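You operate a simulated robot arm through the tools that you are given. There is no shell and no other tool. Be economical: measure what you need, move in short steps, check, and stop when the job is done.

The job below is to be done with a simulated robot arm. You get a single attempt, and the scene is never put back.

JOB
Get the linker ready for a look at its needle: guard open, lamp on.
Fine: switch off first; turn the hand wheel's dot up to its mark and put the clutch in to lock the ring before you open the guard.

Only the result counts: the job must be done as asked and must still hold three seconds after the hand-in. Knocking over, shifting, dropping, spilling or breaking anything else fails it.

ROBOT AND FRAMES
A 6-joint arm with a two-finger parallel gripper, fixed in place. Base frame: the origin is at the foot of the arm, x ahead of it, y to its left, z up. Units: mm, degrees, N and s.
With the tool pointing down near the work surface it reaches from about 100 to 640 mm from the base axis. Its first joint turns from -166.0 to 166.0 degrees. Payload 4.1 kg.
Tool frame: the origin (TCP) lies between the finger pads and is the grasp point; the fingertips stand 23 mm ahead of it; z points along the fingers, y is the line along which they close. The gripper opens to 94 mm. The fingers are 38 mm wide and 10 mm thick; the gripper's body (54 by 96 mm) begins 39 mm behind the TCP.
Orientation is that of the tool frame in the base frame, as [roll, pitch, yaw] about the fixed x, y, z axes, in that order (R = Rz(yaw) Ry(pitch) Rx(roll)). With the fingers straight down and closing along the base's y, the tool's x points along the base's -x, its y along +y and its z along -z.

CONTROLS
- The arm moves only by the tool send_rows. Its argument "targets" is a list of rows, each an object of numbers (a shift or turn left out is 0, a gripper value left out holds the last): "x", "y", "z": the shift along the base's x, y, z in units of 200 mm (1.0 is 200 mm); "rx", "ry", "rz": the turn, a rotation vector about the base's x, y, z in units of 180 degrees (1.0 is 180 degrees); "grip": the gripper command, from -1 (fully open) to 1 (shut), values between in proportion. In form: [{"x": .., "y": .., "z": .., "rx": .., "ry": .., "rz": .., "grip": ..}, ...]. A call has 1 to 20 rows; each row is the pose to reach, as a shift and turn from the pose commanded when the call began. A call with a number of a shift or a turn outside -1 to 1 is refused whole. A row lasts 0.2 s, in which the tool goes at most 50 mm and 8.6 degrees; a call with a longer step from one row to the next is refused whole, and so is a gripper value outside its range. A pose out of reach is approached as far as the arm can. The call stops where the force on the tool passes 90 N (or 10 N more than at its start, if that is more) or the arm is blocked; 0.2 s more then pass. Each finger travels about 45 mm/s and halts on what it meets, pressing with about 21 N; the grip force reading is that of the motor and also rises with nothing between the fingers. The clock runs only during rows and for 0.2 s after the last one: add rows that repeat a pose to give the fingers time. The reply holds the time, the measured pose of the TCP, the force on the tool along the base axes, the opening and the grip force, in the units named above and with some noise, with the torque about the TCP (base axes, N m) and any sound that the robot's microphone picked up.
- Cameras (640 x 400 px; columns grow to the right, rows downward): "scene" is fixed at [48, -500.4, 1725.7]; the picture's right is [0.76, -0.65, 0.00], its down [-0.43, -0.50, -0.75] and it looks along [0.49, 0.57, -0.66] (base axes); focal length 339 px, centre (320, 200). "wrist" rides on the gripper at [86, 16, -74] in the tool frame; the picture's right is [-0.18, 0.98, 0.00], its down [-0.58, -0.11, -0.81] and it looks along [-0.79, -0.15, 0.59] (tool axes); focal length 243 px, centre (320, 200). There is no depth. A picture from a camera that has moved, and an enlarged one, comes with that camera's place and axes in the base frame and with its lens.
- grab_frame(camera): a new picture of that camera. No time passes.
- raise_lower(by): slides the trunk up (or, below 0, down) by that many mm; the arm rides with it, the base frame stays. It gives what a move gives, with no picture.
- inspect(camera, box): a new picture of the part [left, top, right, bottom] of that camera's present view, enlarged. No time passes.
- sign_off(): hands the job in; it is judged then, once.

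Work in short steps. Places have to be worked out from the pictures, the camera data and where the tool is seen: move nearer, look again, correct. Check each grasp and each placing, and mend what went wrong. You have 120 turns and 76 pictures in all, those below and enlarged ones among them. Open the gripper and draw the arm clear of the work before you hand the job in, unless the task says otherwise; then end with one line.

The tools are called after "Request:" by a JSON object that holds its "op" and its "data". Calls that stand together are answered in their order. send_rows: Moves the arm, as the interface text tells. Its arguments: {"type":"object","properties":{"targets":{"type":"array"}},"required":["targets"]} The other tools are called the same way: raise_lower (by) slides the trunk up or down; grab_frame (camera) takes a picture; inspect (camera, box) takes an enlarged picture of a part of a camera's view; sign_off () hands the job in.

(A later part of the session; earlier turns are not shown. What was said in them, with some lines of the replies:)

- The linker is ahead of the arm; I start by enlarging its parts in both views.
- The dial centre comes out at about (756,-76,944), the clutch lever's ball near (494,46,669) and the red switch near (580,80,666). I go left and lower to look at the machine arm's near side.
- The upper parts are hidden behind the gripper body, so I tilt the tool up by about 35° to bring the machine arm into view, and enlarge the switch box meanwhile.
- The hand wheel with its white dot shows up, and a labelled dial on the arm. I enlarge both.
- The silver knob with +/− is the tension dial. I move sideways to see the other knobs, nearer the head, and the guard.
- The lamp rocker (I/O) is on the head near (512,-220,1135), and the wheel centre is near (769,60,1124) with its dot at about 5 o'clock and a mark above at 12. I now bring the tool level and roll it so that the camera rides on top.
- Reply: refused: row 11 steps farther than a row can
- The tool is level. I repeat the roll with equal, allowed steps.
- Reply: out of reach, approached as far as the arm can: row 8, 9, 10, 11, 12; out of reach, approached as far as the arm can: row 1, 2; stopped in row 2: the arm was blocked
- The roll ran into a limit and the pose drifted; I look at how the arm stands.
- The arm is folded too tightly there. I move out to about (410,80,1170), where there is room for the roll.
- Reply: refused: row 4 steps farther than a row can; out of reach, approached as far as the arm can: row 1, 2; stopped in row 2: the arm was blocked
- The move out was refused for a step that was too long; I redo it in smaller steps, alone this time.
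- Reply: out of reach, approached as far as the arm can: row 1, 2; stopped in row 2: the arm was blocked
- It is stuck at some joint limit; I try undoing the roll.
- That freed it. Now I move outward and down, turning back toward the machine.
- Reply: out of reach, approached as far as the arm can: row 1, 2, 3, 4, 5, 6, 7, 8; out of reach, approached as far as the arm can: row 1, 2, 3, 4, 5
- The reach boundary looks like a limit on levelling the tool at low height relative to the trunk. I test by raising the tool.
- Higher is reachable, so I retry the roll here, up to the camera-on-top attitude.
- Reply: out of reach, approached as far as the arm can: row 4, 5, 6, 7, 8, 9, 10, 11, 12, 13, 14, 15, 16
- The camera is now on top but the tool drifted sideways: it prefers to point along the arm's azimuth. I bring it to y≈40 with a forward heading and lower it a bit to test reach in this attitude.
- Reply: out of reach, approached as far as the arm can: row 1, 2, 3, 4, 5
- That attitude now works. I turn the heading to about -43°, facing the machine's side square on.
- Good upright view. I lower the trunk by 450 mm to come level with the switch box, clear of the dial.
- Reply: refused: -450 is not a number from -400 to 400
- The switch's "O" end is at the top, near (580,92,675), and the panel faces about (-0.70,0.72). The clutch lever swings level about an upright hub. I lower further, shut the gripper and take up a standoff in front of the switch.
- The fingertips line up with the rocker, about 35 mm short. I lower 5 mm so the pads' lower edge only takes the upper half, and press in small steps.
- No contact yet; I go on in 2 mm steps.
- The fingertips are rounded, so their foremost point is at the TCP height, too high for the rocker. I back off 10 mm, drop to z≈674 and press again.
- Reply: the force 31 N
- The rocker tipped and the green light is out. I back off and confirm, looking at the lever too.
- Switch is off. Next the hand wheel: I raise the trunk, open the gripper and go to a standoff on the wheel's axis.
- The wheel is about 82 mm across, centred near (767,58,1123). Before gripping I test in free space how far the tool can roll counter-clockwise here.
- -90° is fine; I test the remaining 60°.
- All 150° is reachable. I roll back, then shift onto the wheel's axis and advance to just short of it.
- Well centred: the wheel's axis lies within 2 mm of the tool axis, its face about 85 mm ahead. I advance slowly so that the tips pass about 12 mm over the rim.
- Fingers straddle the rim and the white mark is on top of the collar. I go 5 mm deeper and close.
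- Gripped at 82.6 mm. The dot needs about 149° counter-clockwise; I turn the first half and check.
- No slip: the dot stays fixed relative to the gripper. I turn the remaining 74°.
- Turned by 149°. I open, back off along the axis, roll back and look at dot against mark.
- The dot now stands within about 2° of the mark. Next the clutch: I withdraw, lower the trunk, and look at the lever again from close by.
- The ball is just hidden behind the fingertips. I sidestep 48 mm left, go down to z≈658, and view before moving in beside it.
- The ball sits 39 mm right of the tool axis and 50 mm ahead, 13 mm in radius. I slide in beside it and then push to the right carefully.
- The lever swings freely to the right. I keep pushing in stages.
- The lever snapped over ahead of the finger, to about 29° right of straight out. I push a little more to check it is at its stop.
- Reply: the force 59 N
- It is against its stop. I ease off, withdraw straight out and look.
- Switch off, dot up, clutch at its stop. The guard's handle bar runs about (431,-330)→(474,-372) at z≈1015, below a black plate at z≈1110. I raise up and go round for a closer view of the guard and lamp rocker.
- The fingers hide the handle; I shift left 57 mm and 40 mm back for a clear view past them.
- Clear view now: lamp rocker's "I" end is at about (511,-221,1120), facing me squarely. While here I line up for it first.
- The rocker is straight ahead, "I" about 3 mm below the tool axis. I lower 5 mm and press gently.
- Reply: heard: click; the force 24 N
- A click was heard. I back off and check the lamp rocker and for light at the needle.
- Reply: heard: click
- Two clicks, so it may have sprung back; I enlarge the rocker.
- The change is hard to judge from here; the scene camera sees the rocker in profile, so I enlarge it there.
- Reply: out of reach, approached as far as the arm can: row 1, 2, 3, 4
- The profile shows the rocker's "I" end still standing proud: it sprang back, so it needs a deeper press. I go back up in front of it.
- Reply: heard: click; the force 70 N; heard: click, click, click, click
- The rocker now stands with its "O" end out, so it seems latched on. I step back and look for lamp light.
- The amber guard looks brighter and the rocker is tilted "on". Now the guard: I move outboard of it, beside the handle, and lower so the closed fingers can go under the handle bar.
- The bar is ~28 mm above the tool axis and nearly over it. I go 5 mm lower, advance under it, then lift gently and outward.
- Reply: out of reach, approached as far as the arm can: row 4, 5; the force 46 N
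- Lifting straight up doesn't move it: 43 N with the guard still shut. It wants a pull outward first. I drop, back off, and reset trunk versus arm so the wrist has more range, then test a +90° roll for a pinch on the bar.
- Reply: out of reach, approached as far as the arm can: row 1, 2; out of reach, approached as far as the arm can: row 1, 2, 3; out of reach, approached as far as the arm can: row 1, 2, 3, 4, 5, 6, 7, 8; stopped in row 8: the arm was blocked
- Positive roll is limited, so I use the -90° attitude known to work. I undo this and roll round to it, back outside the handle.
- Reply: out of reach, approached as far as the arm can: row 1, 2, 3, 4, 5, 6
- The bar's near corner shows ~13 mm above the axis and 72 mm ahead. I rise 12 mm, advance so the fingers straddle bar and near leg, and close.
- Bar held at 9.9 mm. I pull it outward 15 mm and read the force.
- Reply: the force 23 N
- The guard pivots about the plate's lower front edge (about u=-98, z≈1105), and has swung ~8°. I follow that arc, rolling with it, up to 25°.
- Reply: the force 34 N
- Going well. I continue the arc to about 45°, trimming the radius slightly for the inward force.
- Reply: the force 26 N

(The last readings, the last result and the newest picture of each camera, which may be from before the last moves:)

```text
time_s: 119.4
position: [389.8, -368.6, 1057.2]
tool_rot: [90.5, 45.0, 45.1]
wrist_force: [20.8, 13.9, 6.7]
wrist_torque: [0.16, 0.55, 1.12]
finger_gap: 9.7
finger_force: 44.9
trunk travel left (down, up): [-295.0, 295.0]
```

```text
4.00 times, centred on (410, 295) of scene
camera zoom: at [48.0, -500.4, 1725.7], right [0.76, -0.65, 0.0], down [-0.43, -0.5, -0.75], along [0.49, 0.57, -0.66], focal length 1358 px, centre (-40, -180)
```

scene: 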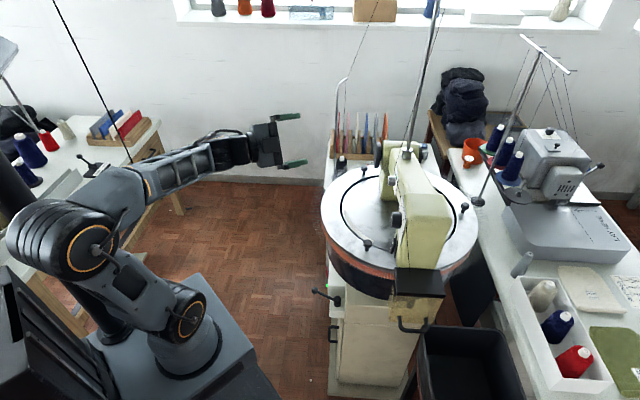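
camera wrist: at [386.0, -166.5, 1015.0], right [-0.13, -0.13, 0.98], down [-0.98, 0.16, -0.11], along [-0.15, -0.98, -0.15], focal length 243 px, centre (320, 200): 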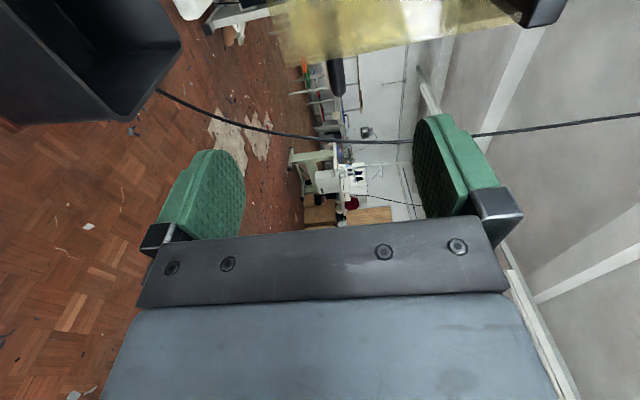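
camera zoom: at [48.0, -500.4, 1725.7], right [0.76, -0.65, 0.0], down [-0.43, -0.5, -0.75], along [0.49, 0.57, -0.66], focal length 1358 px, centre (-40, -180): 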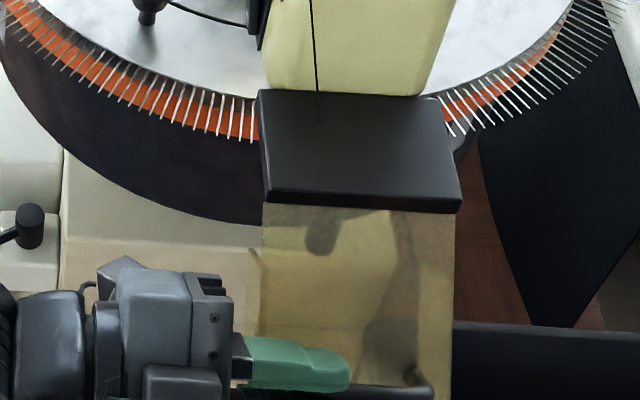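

Guard at 45°. On to 60°.

Request:
{"op": "send_rows", "data": {"targets": [{"x": -0.008, "y": -0.008, "z": 0.03, "rx": -0.015, "ry": 0.015}, {"x": -0.016, "y": -0.015, "z": 0.06, "rx": -0.03, "ry": 0.03}, {"x": -0.022, "y": -0.021, "z": 0.09, "rx": -0.045, "ry": 0.045}, {"x": -0.027, "y": -0.027, "z": 0.12, "rx": -0.059, "ry": 0.059}, {"x": -0.027, "y": -0.027, "z": 0.12, "rx": -0.059, "ry": 0.059}]}}

```text
time_s: 120.6
position: [384.2, -374.1, 1080.8]
tool_rot: [90.5, 60.0, 45.1]
wrist_force: [15.6, 17.8, -5.1]
wrist_torque: [-0.11, 0.81, 0.81]
finger_gap: 9.7
finger_force: 45.1
trunk travel left (down, up): [-295.0, 295.0]
```

60° and following well; on to 75°.

Request:
{"op": "send_rows", "data": {"targets": [{"x": -0.004, "y": -0.004, "z": 0.032, "rx": -0.015, "ry": 0.015}, {"x": -0.006, "y": -0.006, "z": 0.064, "rx": -0.03, "ry": 0.03}, {"x": -0.006, "y": -0.006, "z": 0.096, "rx": -0.045, "ry": 0.045}, {"x": -0.005, "y": -0.005, "z": 0.127, "rx": -0.059, "ry": 0.059}, {"x": -0.005, "y": -0.005, "z": 0.127, "rx": -0.059, "ry": 0.059}]}}

```text
time_s: 121.8
position: [384.3, -374.7, 1107.3]
tool_rot: [90.3, 75.0, 44.8]
wrist_force: [8.8, 29.0, -13.1]
wrist_torque: [-0.03, 1.08, 0.67]
finger_gap: 10.0
finger_force: 44.2
trunk travel left (down, up): [-295.0, 295.0]
```

75°; next 90°.

Request:
{"op": "send_rows", "data": {"targets": [{"x": 0.002, "y": 0.002, "z": 0.032, "rx": -0.015, "ry": 0.015}, {"x": 0.006, "y": 0.006, "z": 0.064, "rx": -0.03, "ry": 0.03}, {"x": 0.013, "y": 0.013, "z": 0.096, "rx": -0.045, "ry": 0.045}, {"x": 0.02, "y": 0.02, "z": 0.127, "rx": -0.059, "ry": 0.059}, {"x": 0.02, "y": 0.02, "z": 0.127, "rx": -0.059, "ry": 0.059}]}}

Request:
{"op": "grab_frame", "data": {"camera": "scene"}}

```text
time_s: 123.0
position: [387.2, -370.6, 1129.9]
tool_rot: [10.3, 90.0, -35.1]
wrist_force: [8.9, 29.8, -18.3]
wrist_torque: [-0.39, 0.68, 0.53]
finger_gap: 10.0
finger_force: 44.8
trunk travel left (down, up): [-295.0, 295.0]
```

```text
11 pictures are left
```

scene: 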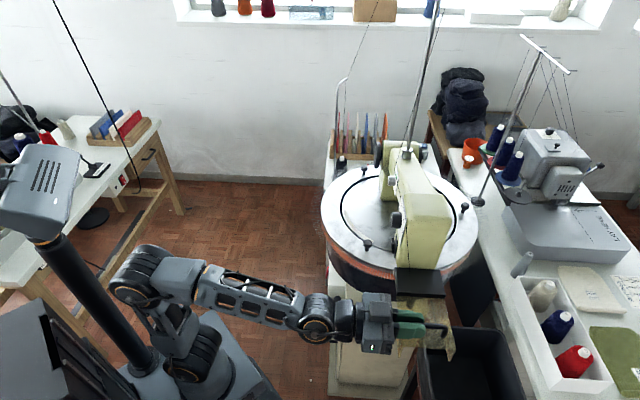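

Guard is level (90°). I continue further to find its end stop or resting place.

Request:
{"op": "send_rows", "data": {"targets": [{"x": 0.007, "y": 0.007, "z": 0.032, "rx": -0.015, "ry": 0.015}, {"x": 0.017, "y": 0.017, "z": 0.062, "rx": -0.03, "ry": 0.03}, {"x": 0.028, "y": 0.027, "z": 0.091, "rx": -0.045, "ry": 0.045}, {"x": 0.041, "y": 0.04, "z": 0.119, "rx": -0.059, "ry": 0.059}, {"x": 0.041, "y": 0.04, "z": 0.119, "rx": -0.059, "ry": 0.059}]}}

```text
time_s: 124.2
position: [394.4, -366.8, 1150.0]
tool_rot: [-92.5, 75.2, -138.0]
wrist_force: [4.7, 9.3, -35.6]
wrist_torque: [0.65, -0.43, -0.08]
finger_gap: 10.1
finger_force: 45.1
trunk travel left (down, up): [-295.0, 295.0]
```

105° with rising resistance; a little more to see whether this is the stop.

Request:
{"op": "send_rows", "data": {"targets": [{"x": 0.013, "y": 0.013, "z": 0.026, "rx": -0.015, "ry": 0.015}, {"x": 0.027, "y": 0.027, "z": 0.052, "rx": -0.031, "ry": 0.031}, {"x": 0.027, "y": 0.027, "z": 0.052, "rx": -0.031, "ry": 0.031}]}}

Request:
{"op": "inspect", "data": {"camera": "scene", "box": [360, 225, 480, 365]}}

```text
time_s: 125.0
position: [398.6, -363.4, 1160.4]
tool_rot: [-91.4, 67.4, -136.8]
wrist_force: [-6.2, -6.6, -32.0]
wrist_torque: [0.21, 0.08, -0.05]
finger_gap: 9.8
finger_force: 45.5
trunk travel left (down, up): [-295.0, 295.0]
```

```text
2.86 times, centred on (420, 295) of scene
camera zoom: at [48.0, -500.4, 1725.7], right [0.76, -0.65, 0.0], down [-0.43, -0.5, -0.75], along [0.49, 0.57, -0.66], focal length 970 px, centre (34, -71)
```

zoom: 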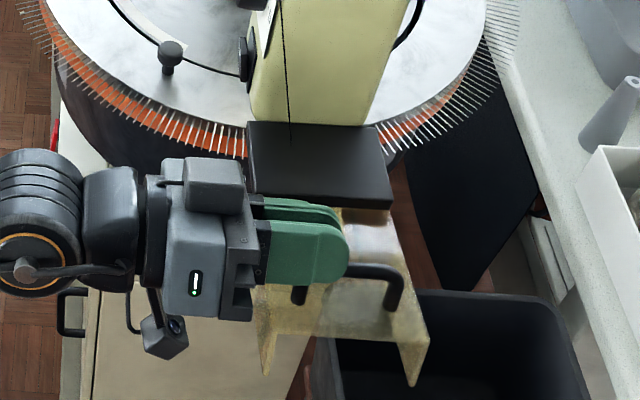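

Request:
{"op": "send_rows", "data": {"targets": [{"x": 0.02, "y": 0.02, "z": 0.03, "rx": -0.02, "ry": 0.02}, {"x": 0.042, "y": 0.042, "z": 0.06, "rx": -0.039, "ry": 0.039}, {"x": 0.042, "y": 0.042, "z": 0.06, "rx": -0.039, "ry": 0.039}]}}

```text
time_s: 125.8
position: [406.0, -353.2, 1181.7]
tool_rot: [-89.3, 57.3, -134.6]
wrist_force: [-0.4, 0.3, 0.3]
wrist_torque: [-0.02, 0.01, 0.04]
finger_gap: 0.2
finger_force: 42.4
trunk travel left (down, up): [-295.0, 295.0]
```

The fingers slipped off the bar, so the guard probably reached its stop. I check where it stands.

Request:
{"op": "inspect", "data": {"camera": "scene", "box": [360, 225, 480, 365]}}

```text
2.86 times, centred on (420, 295) of scene
camera zoom: at [48.0, -500.4, 1725.7], right [0.76, -0.65, 0.0], down [-0.43, -0.5, -0.75], along [0.49, 0.57, -0.66], focal length 970 px, centre (34, -71)
```

zoom: 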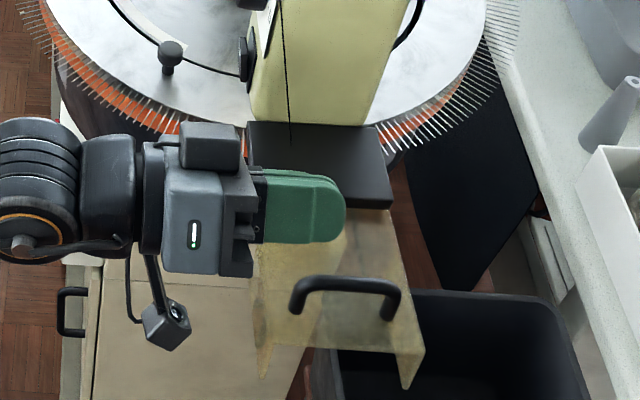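

The guard stays up on its own. I withdraw straight back and then check everything.

Request:
{"op": "send_rows", "data": {"targets": [{"x": -0.12, "y": 0.12, "z": 0.05}, {"x": -0.28, "y": 0.28, "z": 0.1}, {"x": -0.44, "y": 0.44, "z": 0.1}, {"x": -0.6, "y": 0.55, "z": 0.1}, {"x": -0.7, "y": 0.7, "z": 0.1}, {"x": -0.7, "y": 0.7, "z": 0.1, "grip": -1}, {"x": -0.7, "y": 0.7, "z": 0.1}, {"x": -0.7, "y": 0.7, "z": 0.1}, {"x": -0.7, "y": 0.7, "z": 0.1}, {"x": -0.7, "y": 0.7, "z": 0.1}, {"x": -0.7, "y": 0.7, "z": 0.1}]}}

Request:
{"op": "inspect", "data": {"camera": "scene", "box": [340, 205, 480, 365]}}

Request:
{"op": "inspect", "data": {"camera": "scene", "box": [370, 225, 420, 260]}}

```text
time_s: 126.5
position: [339.4, -288.1, 1198.1]
tool_rot: [-89.2, 57.1, -135.3]
wrist_force: [0.0, 0.6, -0.3]
wrist_torque: [-0.05, 0.02, 0.0]
finger_gap: 0.1
finger_force: 42.0
trunk travel left (down, up): [-295.0, 295.0]
stopped in row 3: the arm was blocked; the commanded pose is now the measured one
```

```text
2.50 times, centred on (410, 285) of scene
camera zoom: at [48.0, -500.4, 1725.7], right [0.76, -0.65, 0.0], down [-0.43, -0.5, -0.75], along [0.49, 0.57, -0.66], focal length 848 px, centre (95, -12)
```

zoom: 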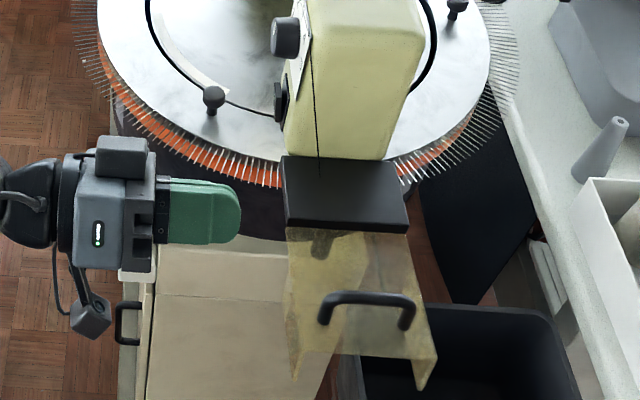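

```text
11.43 times, centred on (395, 242) of scene
camera zoom: at [48.0, -500.4, 1725.7], right [0.76, -0.65, 0.0], down [-0.43, -0.5, -0.75], along [0.49, 0.57, -0.66], focal length 3878 px, centre (-537, -286)
```

zoom: 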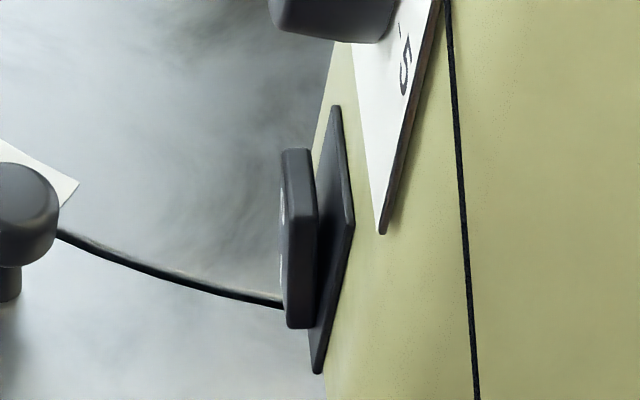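

The guard holds in the same place and the lamp rocker's profile is unchanged ("O" end out). The retreat was blocked by the wrist's roll limit, so I roll back and open the gripper.

Request:
{"op": "send_rows", "data": {"targets": [{"rx": 0.0295, "ry": -0.0296, "grip": -1}, {"rx": 0.059, "ry": -0.0592}, {"rx": 0.0885, "ry": -0.0888}, {"rx": 0.118, "ry": -0.1184}, {"rx": 0.1475, "ry": -0.148}, {"rx": 0.177, "ry": -0.1776}, {"rx": 0.2065, "ry": -0.2072}, {"rx": 0.236, "ry": -0.2368}, {"rx": 0.2655, "ry": -0.2664}, {"rx": 0.295, "ry": -0.296}, {"rx": 0.3245, "ry": -0.3256}, {"rx": 0.354, "ry": -0.3552}, {"rx": 0.3835, "ry": -0.3848}, {"rx": 0.413, "ry": -0.4144}, {"rx": 0.4425, "ry": -0.444}, {"rx": 0.4425, "ry": -0.444}]}}

Request:
{"op": "send_rows", "data": {"targets": [{"x": -0.05, "y": 0.15}, {"x": -0.05, "y": 0.3}, {"x": -0.05, "y": 0.5}, {"x": -0.05, "y": 0.7}, {"x": -0.05, "y": 0.7}]}}

Request:
{"op": "send_rows", "data": {"targets": [{"rx": 0.0295, "ry": -0.0296}, {"rx": 0.059, "ry": -0.0592}, {"rx": 0.0885, "ry": -0.0888}, {"rx": 0.118, "ry": -0.1184}, {"rx": 0.1475, "ry": -0.148}, {"rx": 0.177, "ry": -0.1776}, {"rx": 0.2065, "ry": -0.2072}, {"rx": 0.236, "ry": -0.2368}, {"rx": 0.2655, "ry": -0.2664}, {"rx": 0.295, "ry": -0.296}, {"rx": 0.3245, "ry": -0.3256}, {"rx": 0.354, "ry": -0.3552}, {"rx": 0.354, "ry": -0.3552}]}}

Request:
{"op": "grab_frame", "data": {"camera": "wrist"}}

```text
time_s: 126.9
position: [340.8, -290.3, 1198.2]
tool_rot: [-89.3, 60.4, -135.2]
wrist_force: [-0.6, -0.4, -0.9]
wrist_torque: [0.03, 0.03, -0.01]
finger_gap: 26.0
finger_force: 0.2
trunk travel left (down, up): [-295.0, 295.0]
stopped in row 1: the arm was blocked; the commanded pose is now the measured one
```

```text
time_s: 127.8
position: [311.5, -268.6, 1150.9]
tool_rot: [-102.9, 55.8, -162.4]
wrist_force: [0.2, -0.1, -0.7]
wrist_torque: [-0.01, 0.01, -0.01]
finger_gap: 94.1
finger_force: 0.0
trunk travel left (down, up): [-295.0, 295.0]
stopped in row 4: the arm was blocked; the commanded pose is now the measured one
```

```text
time_s: 129.3
position: [352.0, -225.0, 1149.9]
tool_rot: [138.4, 66.5, 94.5]
wrist_force: [0.1, -0.6, 0.0]
wrist_torque: [-0.02, 0.01, -0.04]
finger_gap: 94.0
finger_force: 0.0
trunk travel left (down, up): [-295.0, 295.0]
stopped in row 7: the arm was blocked; the commanded pose is now the measured one
```

```text
6 pictures are left
camera wrist: at [306.6, -132.7, 1098.3], right [0.69, 0.58, 0.43], down [-0.64, 0.2, 0.74], along [0.35, -0.79, 0.51], focal length 243 px, centre (320, 200)
```

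wrist: 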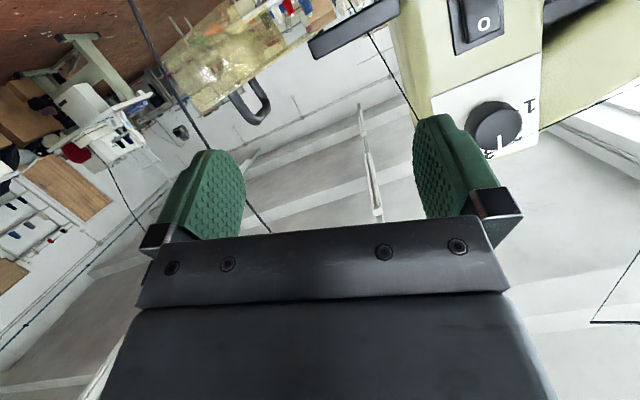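

The lit guard stands open. I draw the arm back a bit more and take a last overall look.

Request:
{"op": "send_rows", "data": {"targets": [{"x": -0.05, "y": 0.15, "z": 0.05}, {"x": -0.1, "y": 0.3, "z": 0.1}, {"x": -0.15, "y": 0.45, "z": 0.15}, {"x": -0.15, "y": 0.6, "z": 0.2}, {"x": -0.15, "y": 0.6, "z": 0.2}]}}

Request:
{"op": "grab_frame", "data": {"camera": "scene"}}

Request:
{"op": "inspect", "data": {"camera": "scene", "box": [340, 225, 480, 365]}}

```text
time_s: 130.0
position: [317.4, -245.4, 1126.3]
tool_rot: [153.0, 62.4, 94.9]
wrist_force: [0.0, 0.4, -0.5]
wrist_torque: [-0.02, 0.05, 0.03]
finger_gap: 93.7
finger_force: 0.0
trunk travel left (down, up): [-295.0, 295.0]
stopped in row 3: the arm was blocked; the commanded pose is now the measured one
```

```text
5 pictures are left
```

scene: 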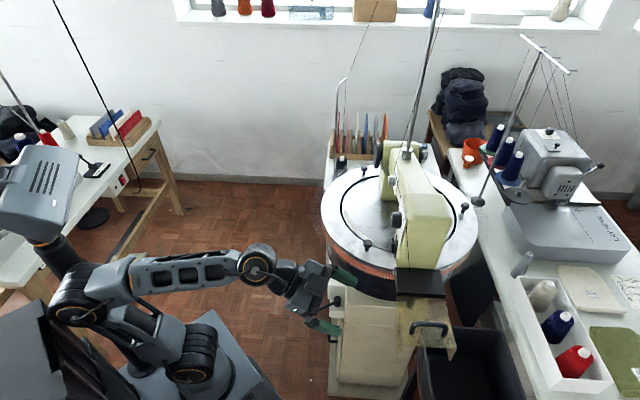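

```text
2.86 times, centred on (410, 295) of scene
camera zoom: at [48.0, -500.4, 1725.7], right [0.76, -0.65, 0.0], down [-0.43, -0.5, -0.75], along [0.49, 0.57, -0.66], focal length 970 px, centre (63, -71)
```

zoom: 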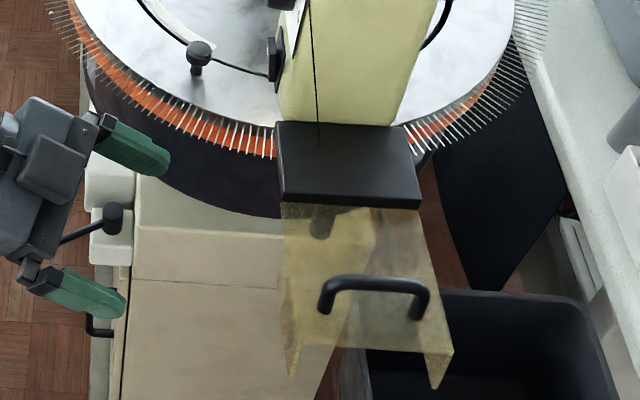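

The guard is open and steady, the lever still at its stop. I lift the trunk so the arm stands clear, then check once more.

Request:
{"op": "raise_lower", "data": {"by": 250}}

Request:
{"op": "grab_frame", "data": {"camera": "scene"}}

Request:
{"op": "inspect", "data": {"camera": "scene", "box": [300, 240, 440, 340]}}

```text
time_s: 132.6
position: [318.4, -244.7, 1376.7]
tool_rot: [152.7, 62.5, 94.8]
wrist_force: [-0.5, -0.5, 0.7]
wrist_torque: [-0.02, -0.02, -0.01]
finger_gap: 94.1
finger_force: 0.1
trunk travel left (down, up): [-545.0, 45.0]
```

```text
3 pictures are left
```

scene: 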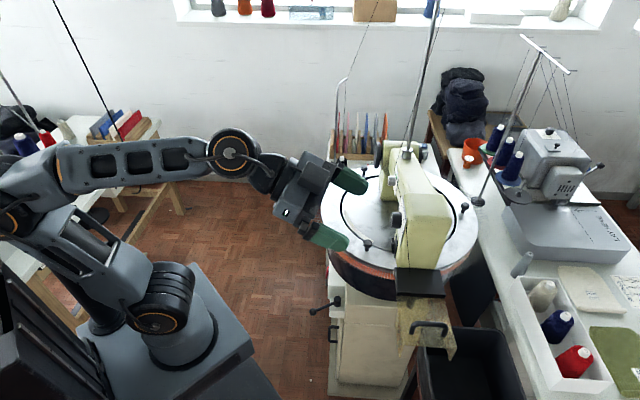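

```text
4.00 times, centred on (370, 290) of scene
camera zoom: at [48.0, -500.4, 1725.7], right [0.76, -0.65, 0.0], down [-0.43, -0.5, -0.75], along [0.49, 0.57, -0.66], focal length 1358 px, centre (120, -160)
```

zoom: 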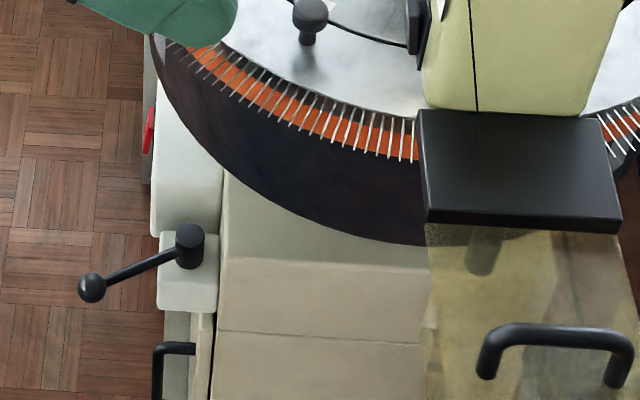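

The switch is off with its light out, the dot is up, the clutch is at its stop, the guard is open and holding, the lamp rocker is on, and the arm is clear with its gripper open. I hand in.

Request:
{"op": "sign_off", "data": {}}

```text
The job is handed in.
```

The linker is handed in with the switch off, the wheel's dot within about 2° of its mark, the clutch lever snapped over to its stop (no markings, so I took that side as "in"), and the guard open and holding. The lamp rocker is on; I judged that from its tilt and the brighter guard, not from seeing the bulb.
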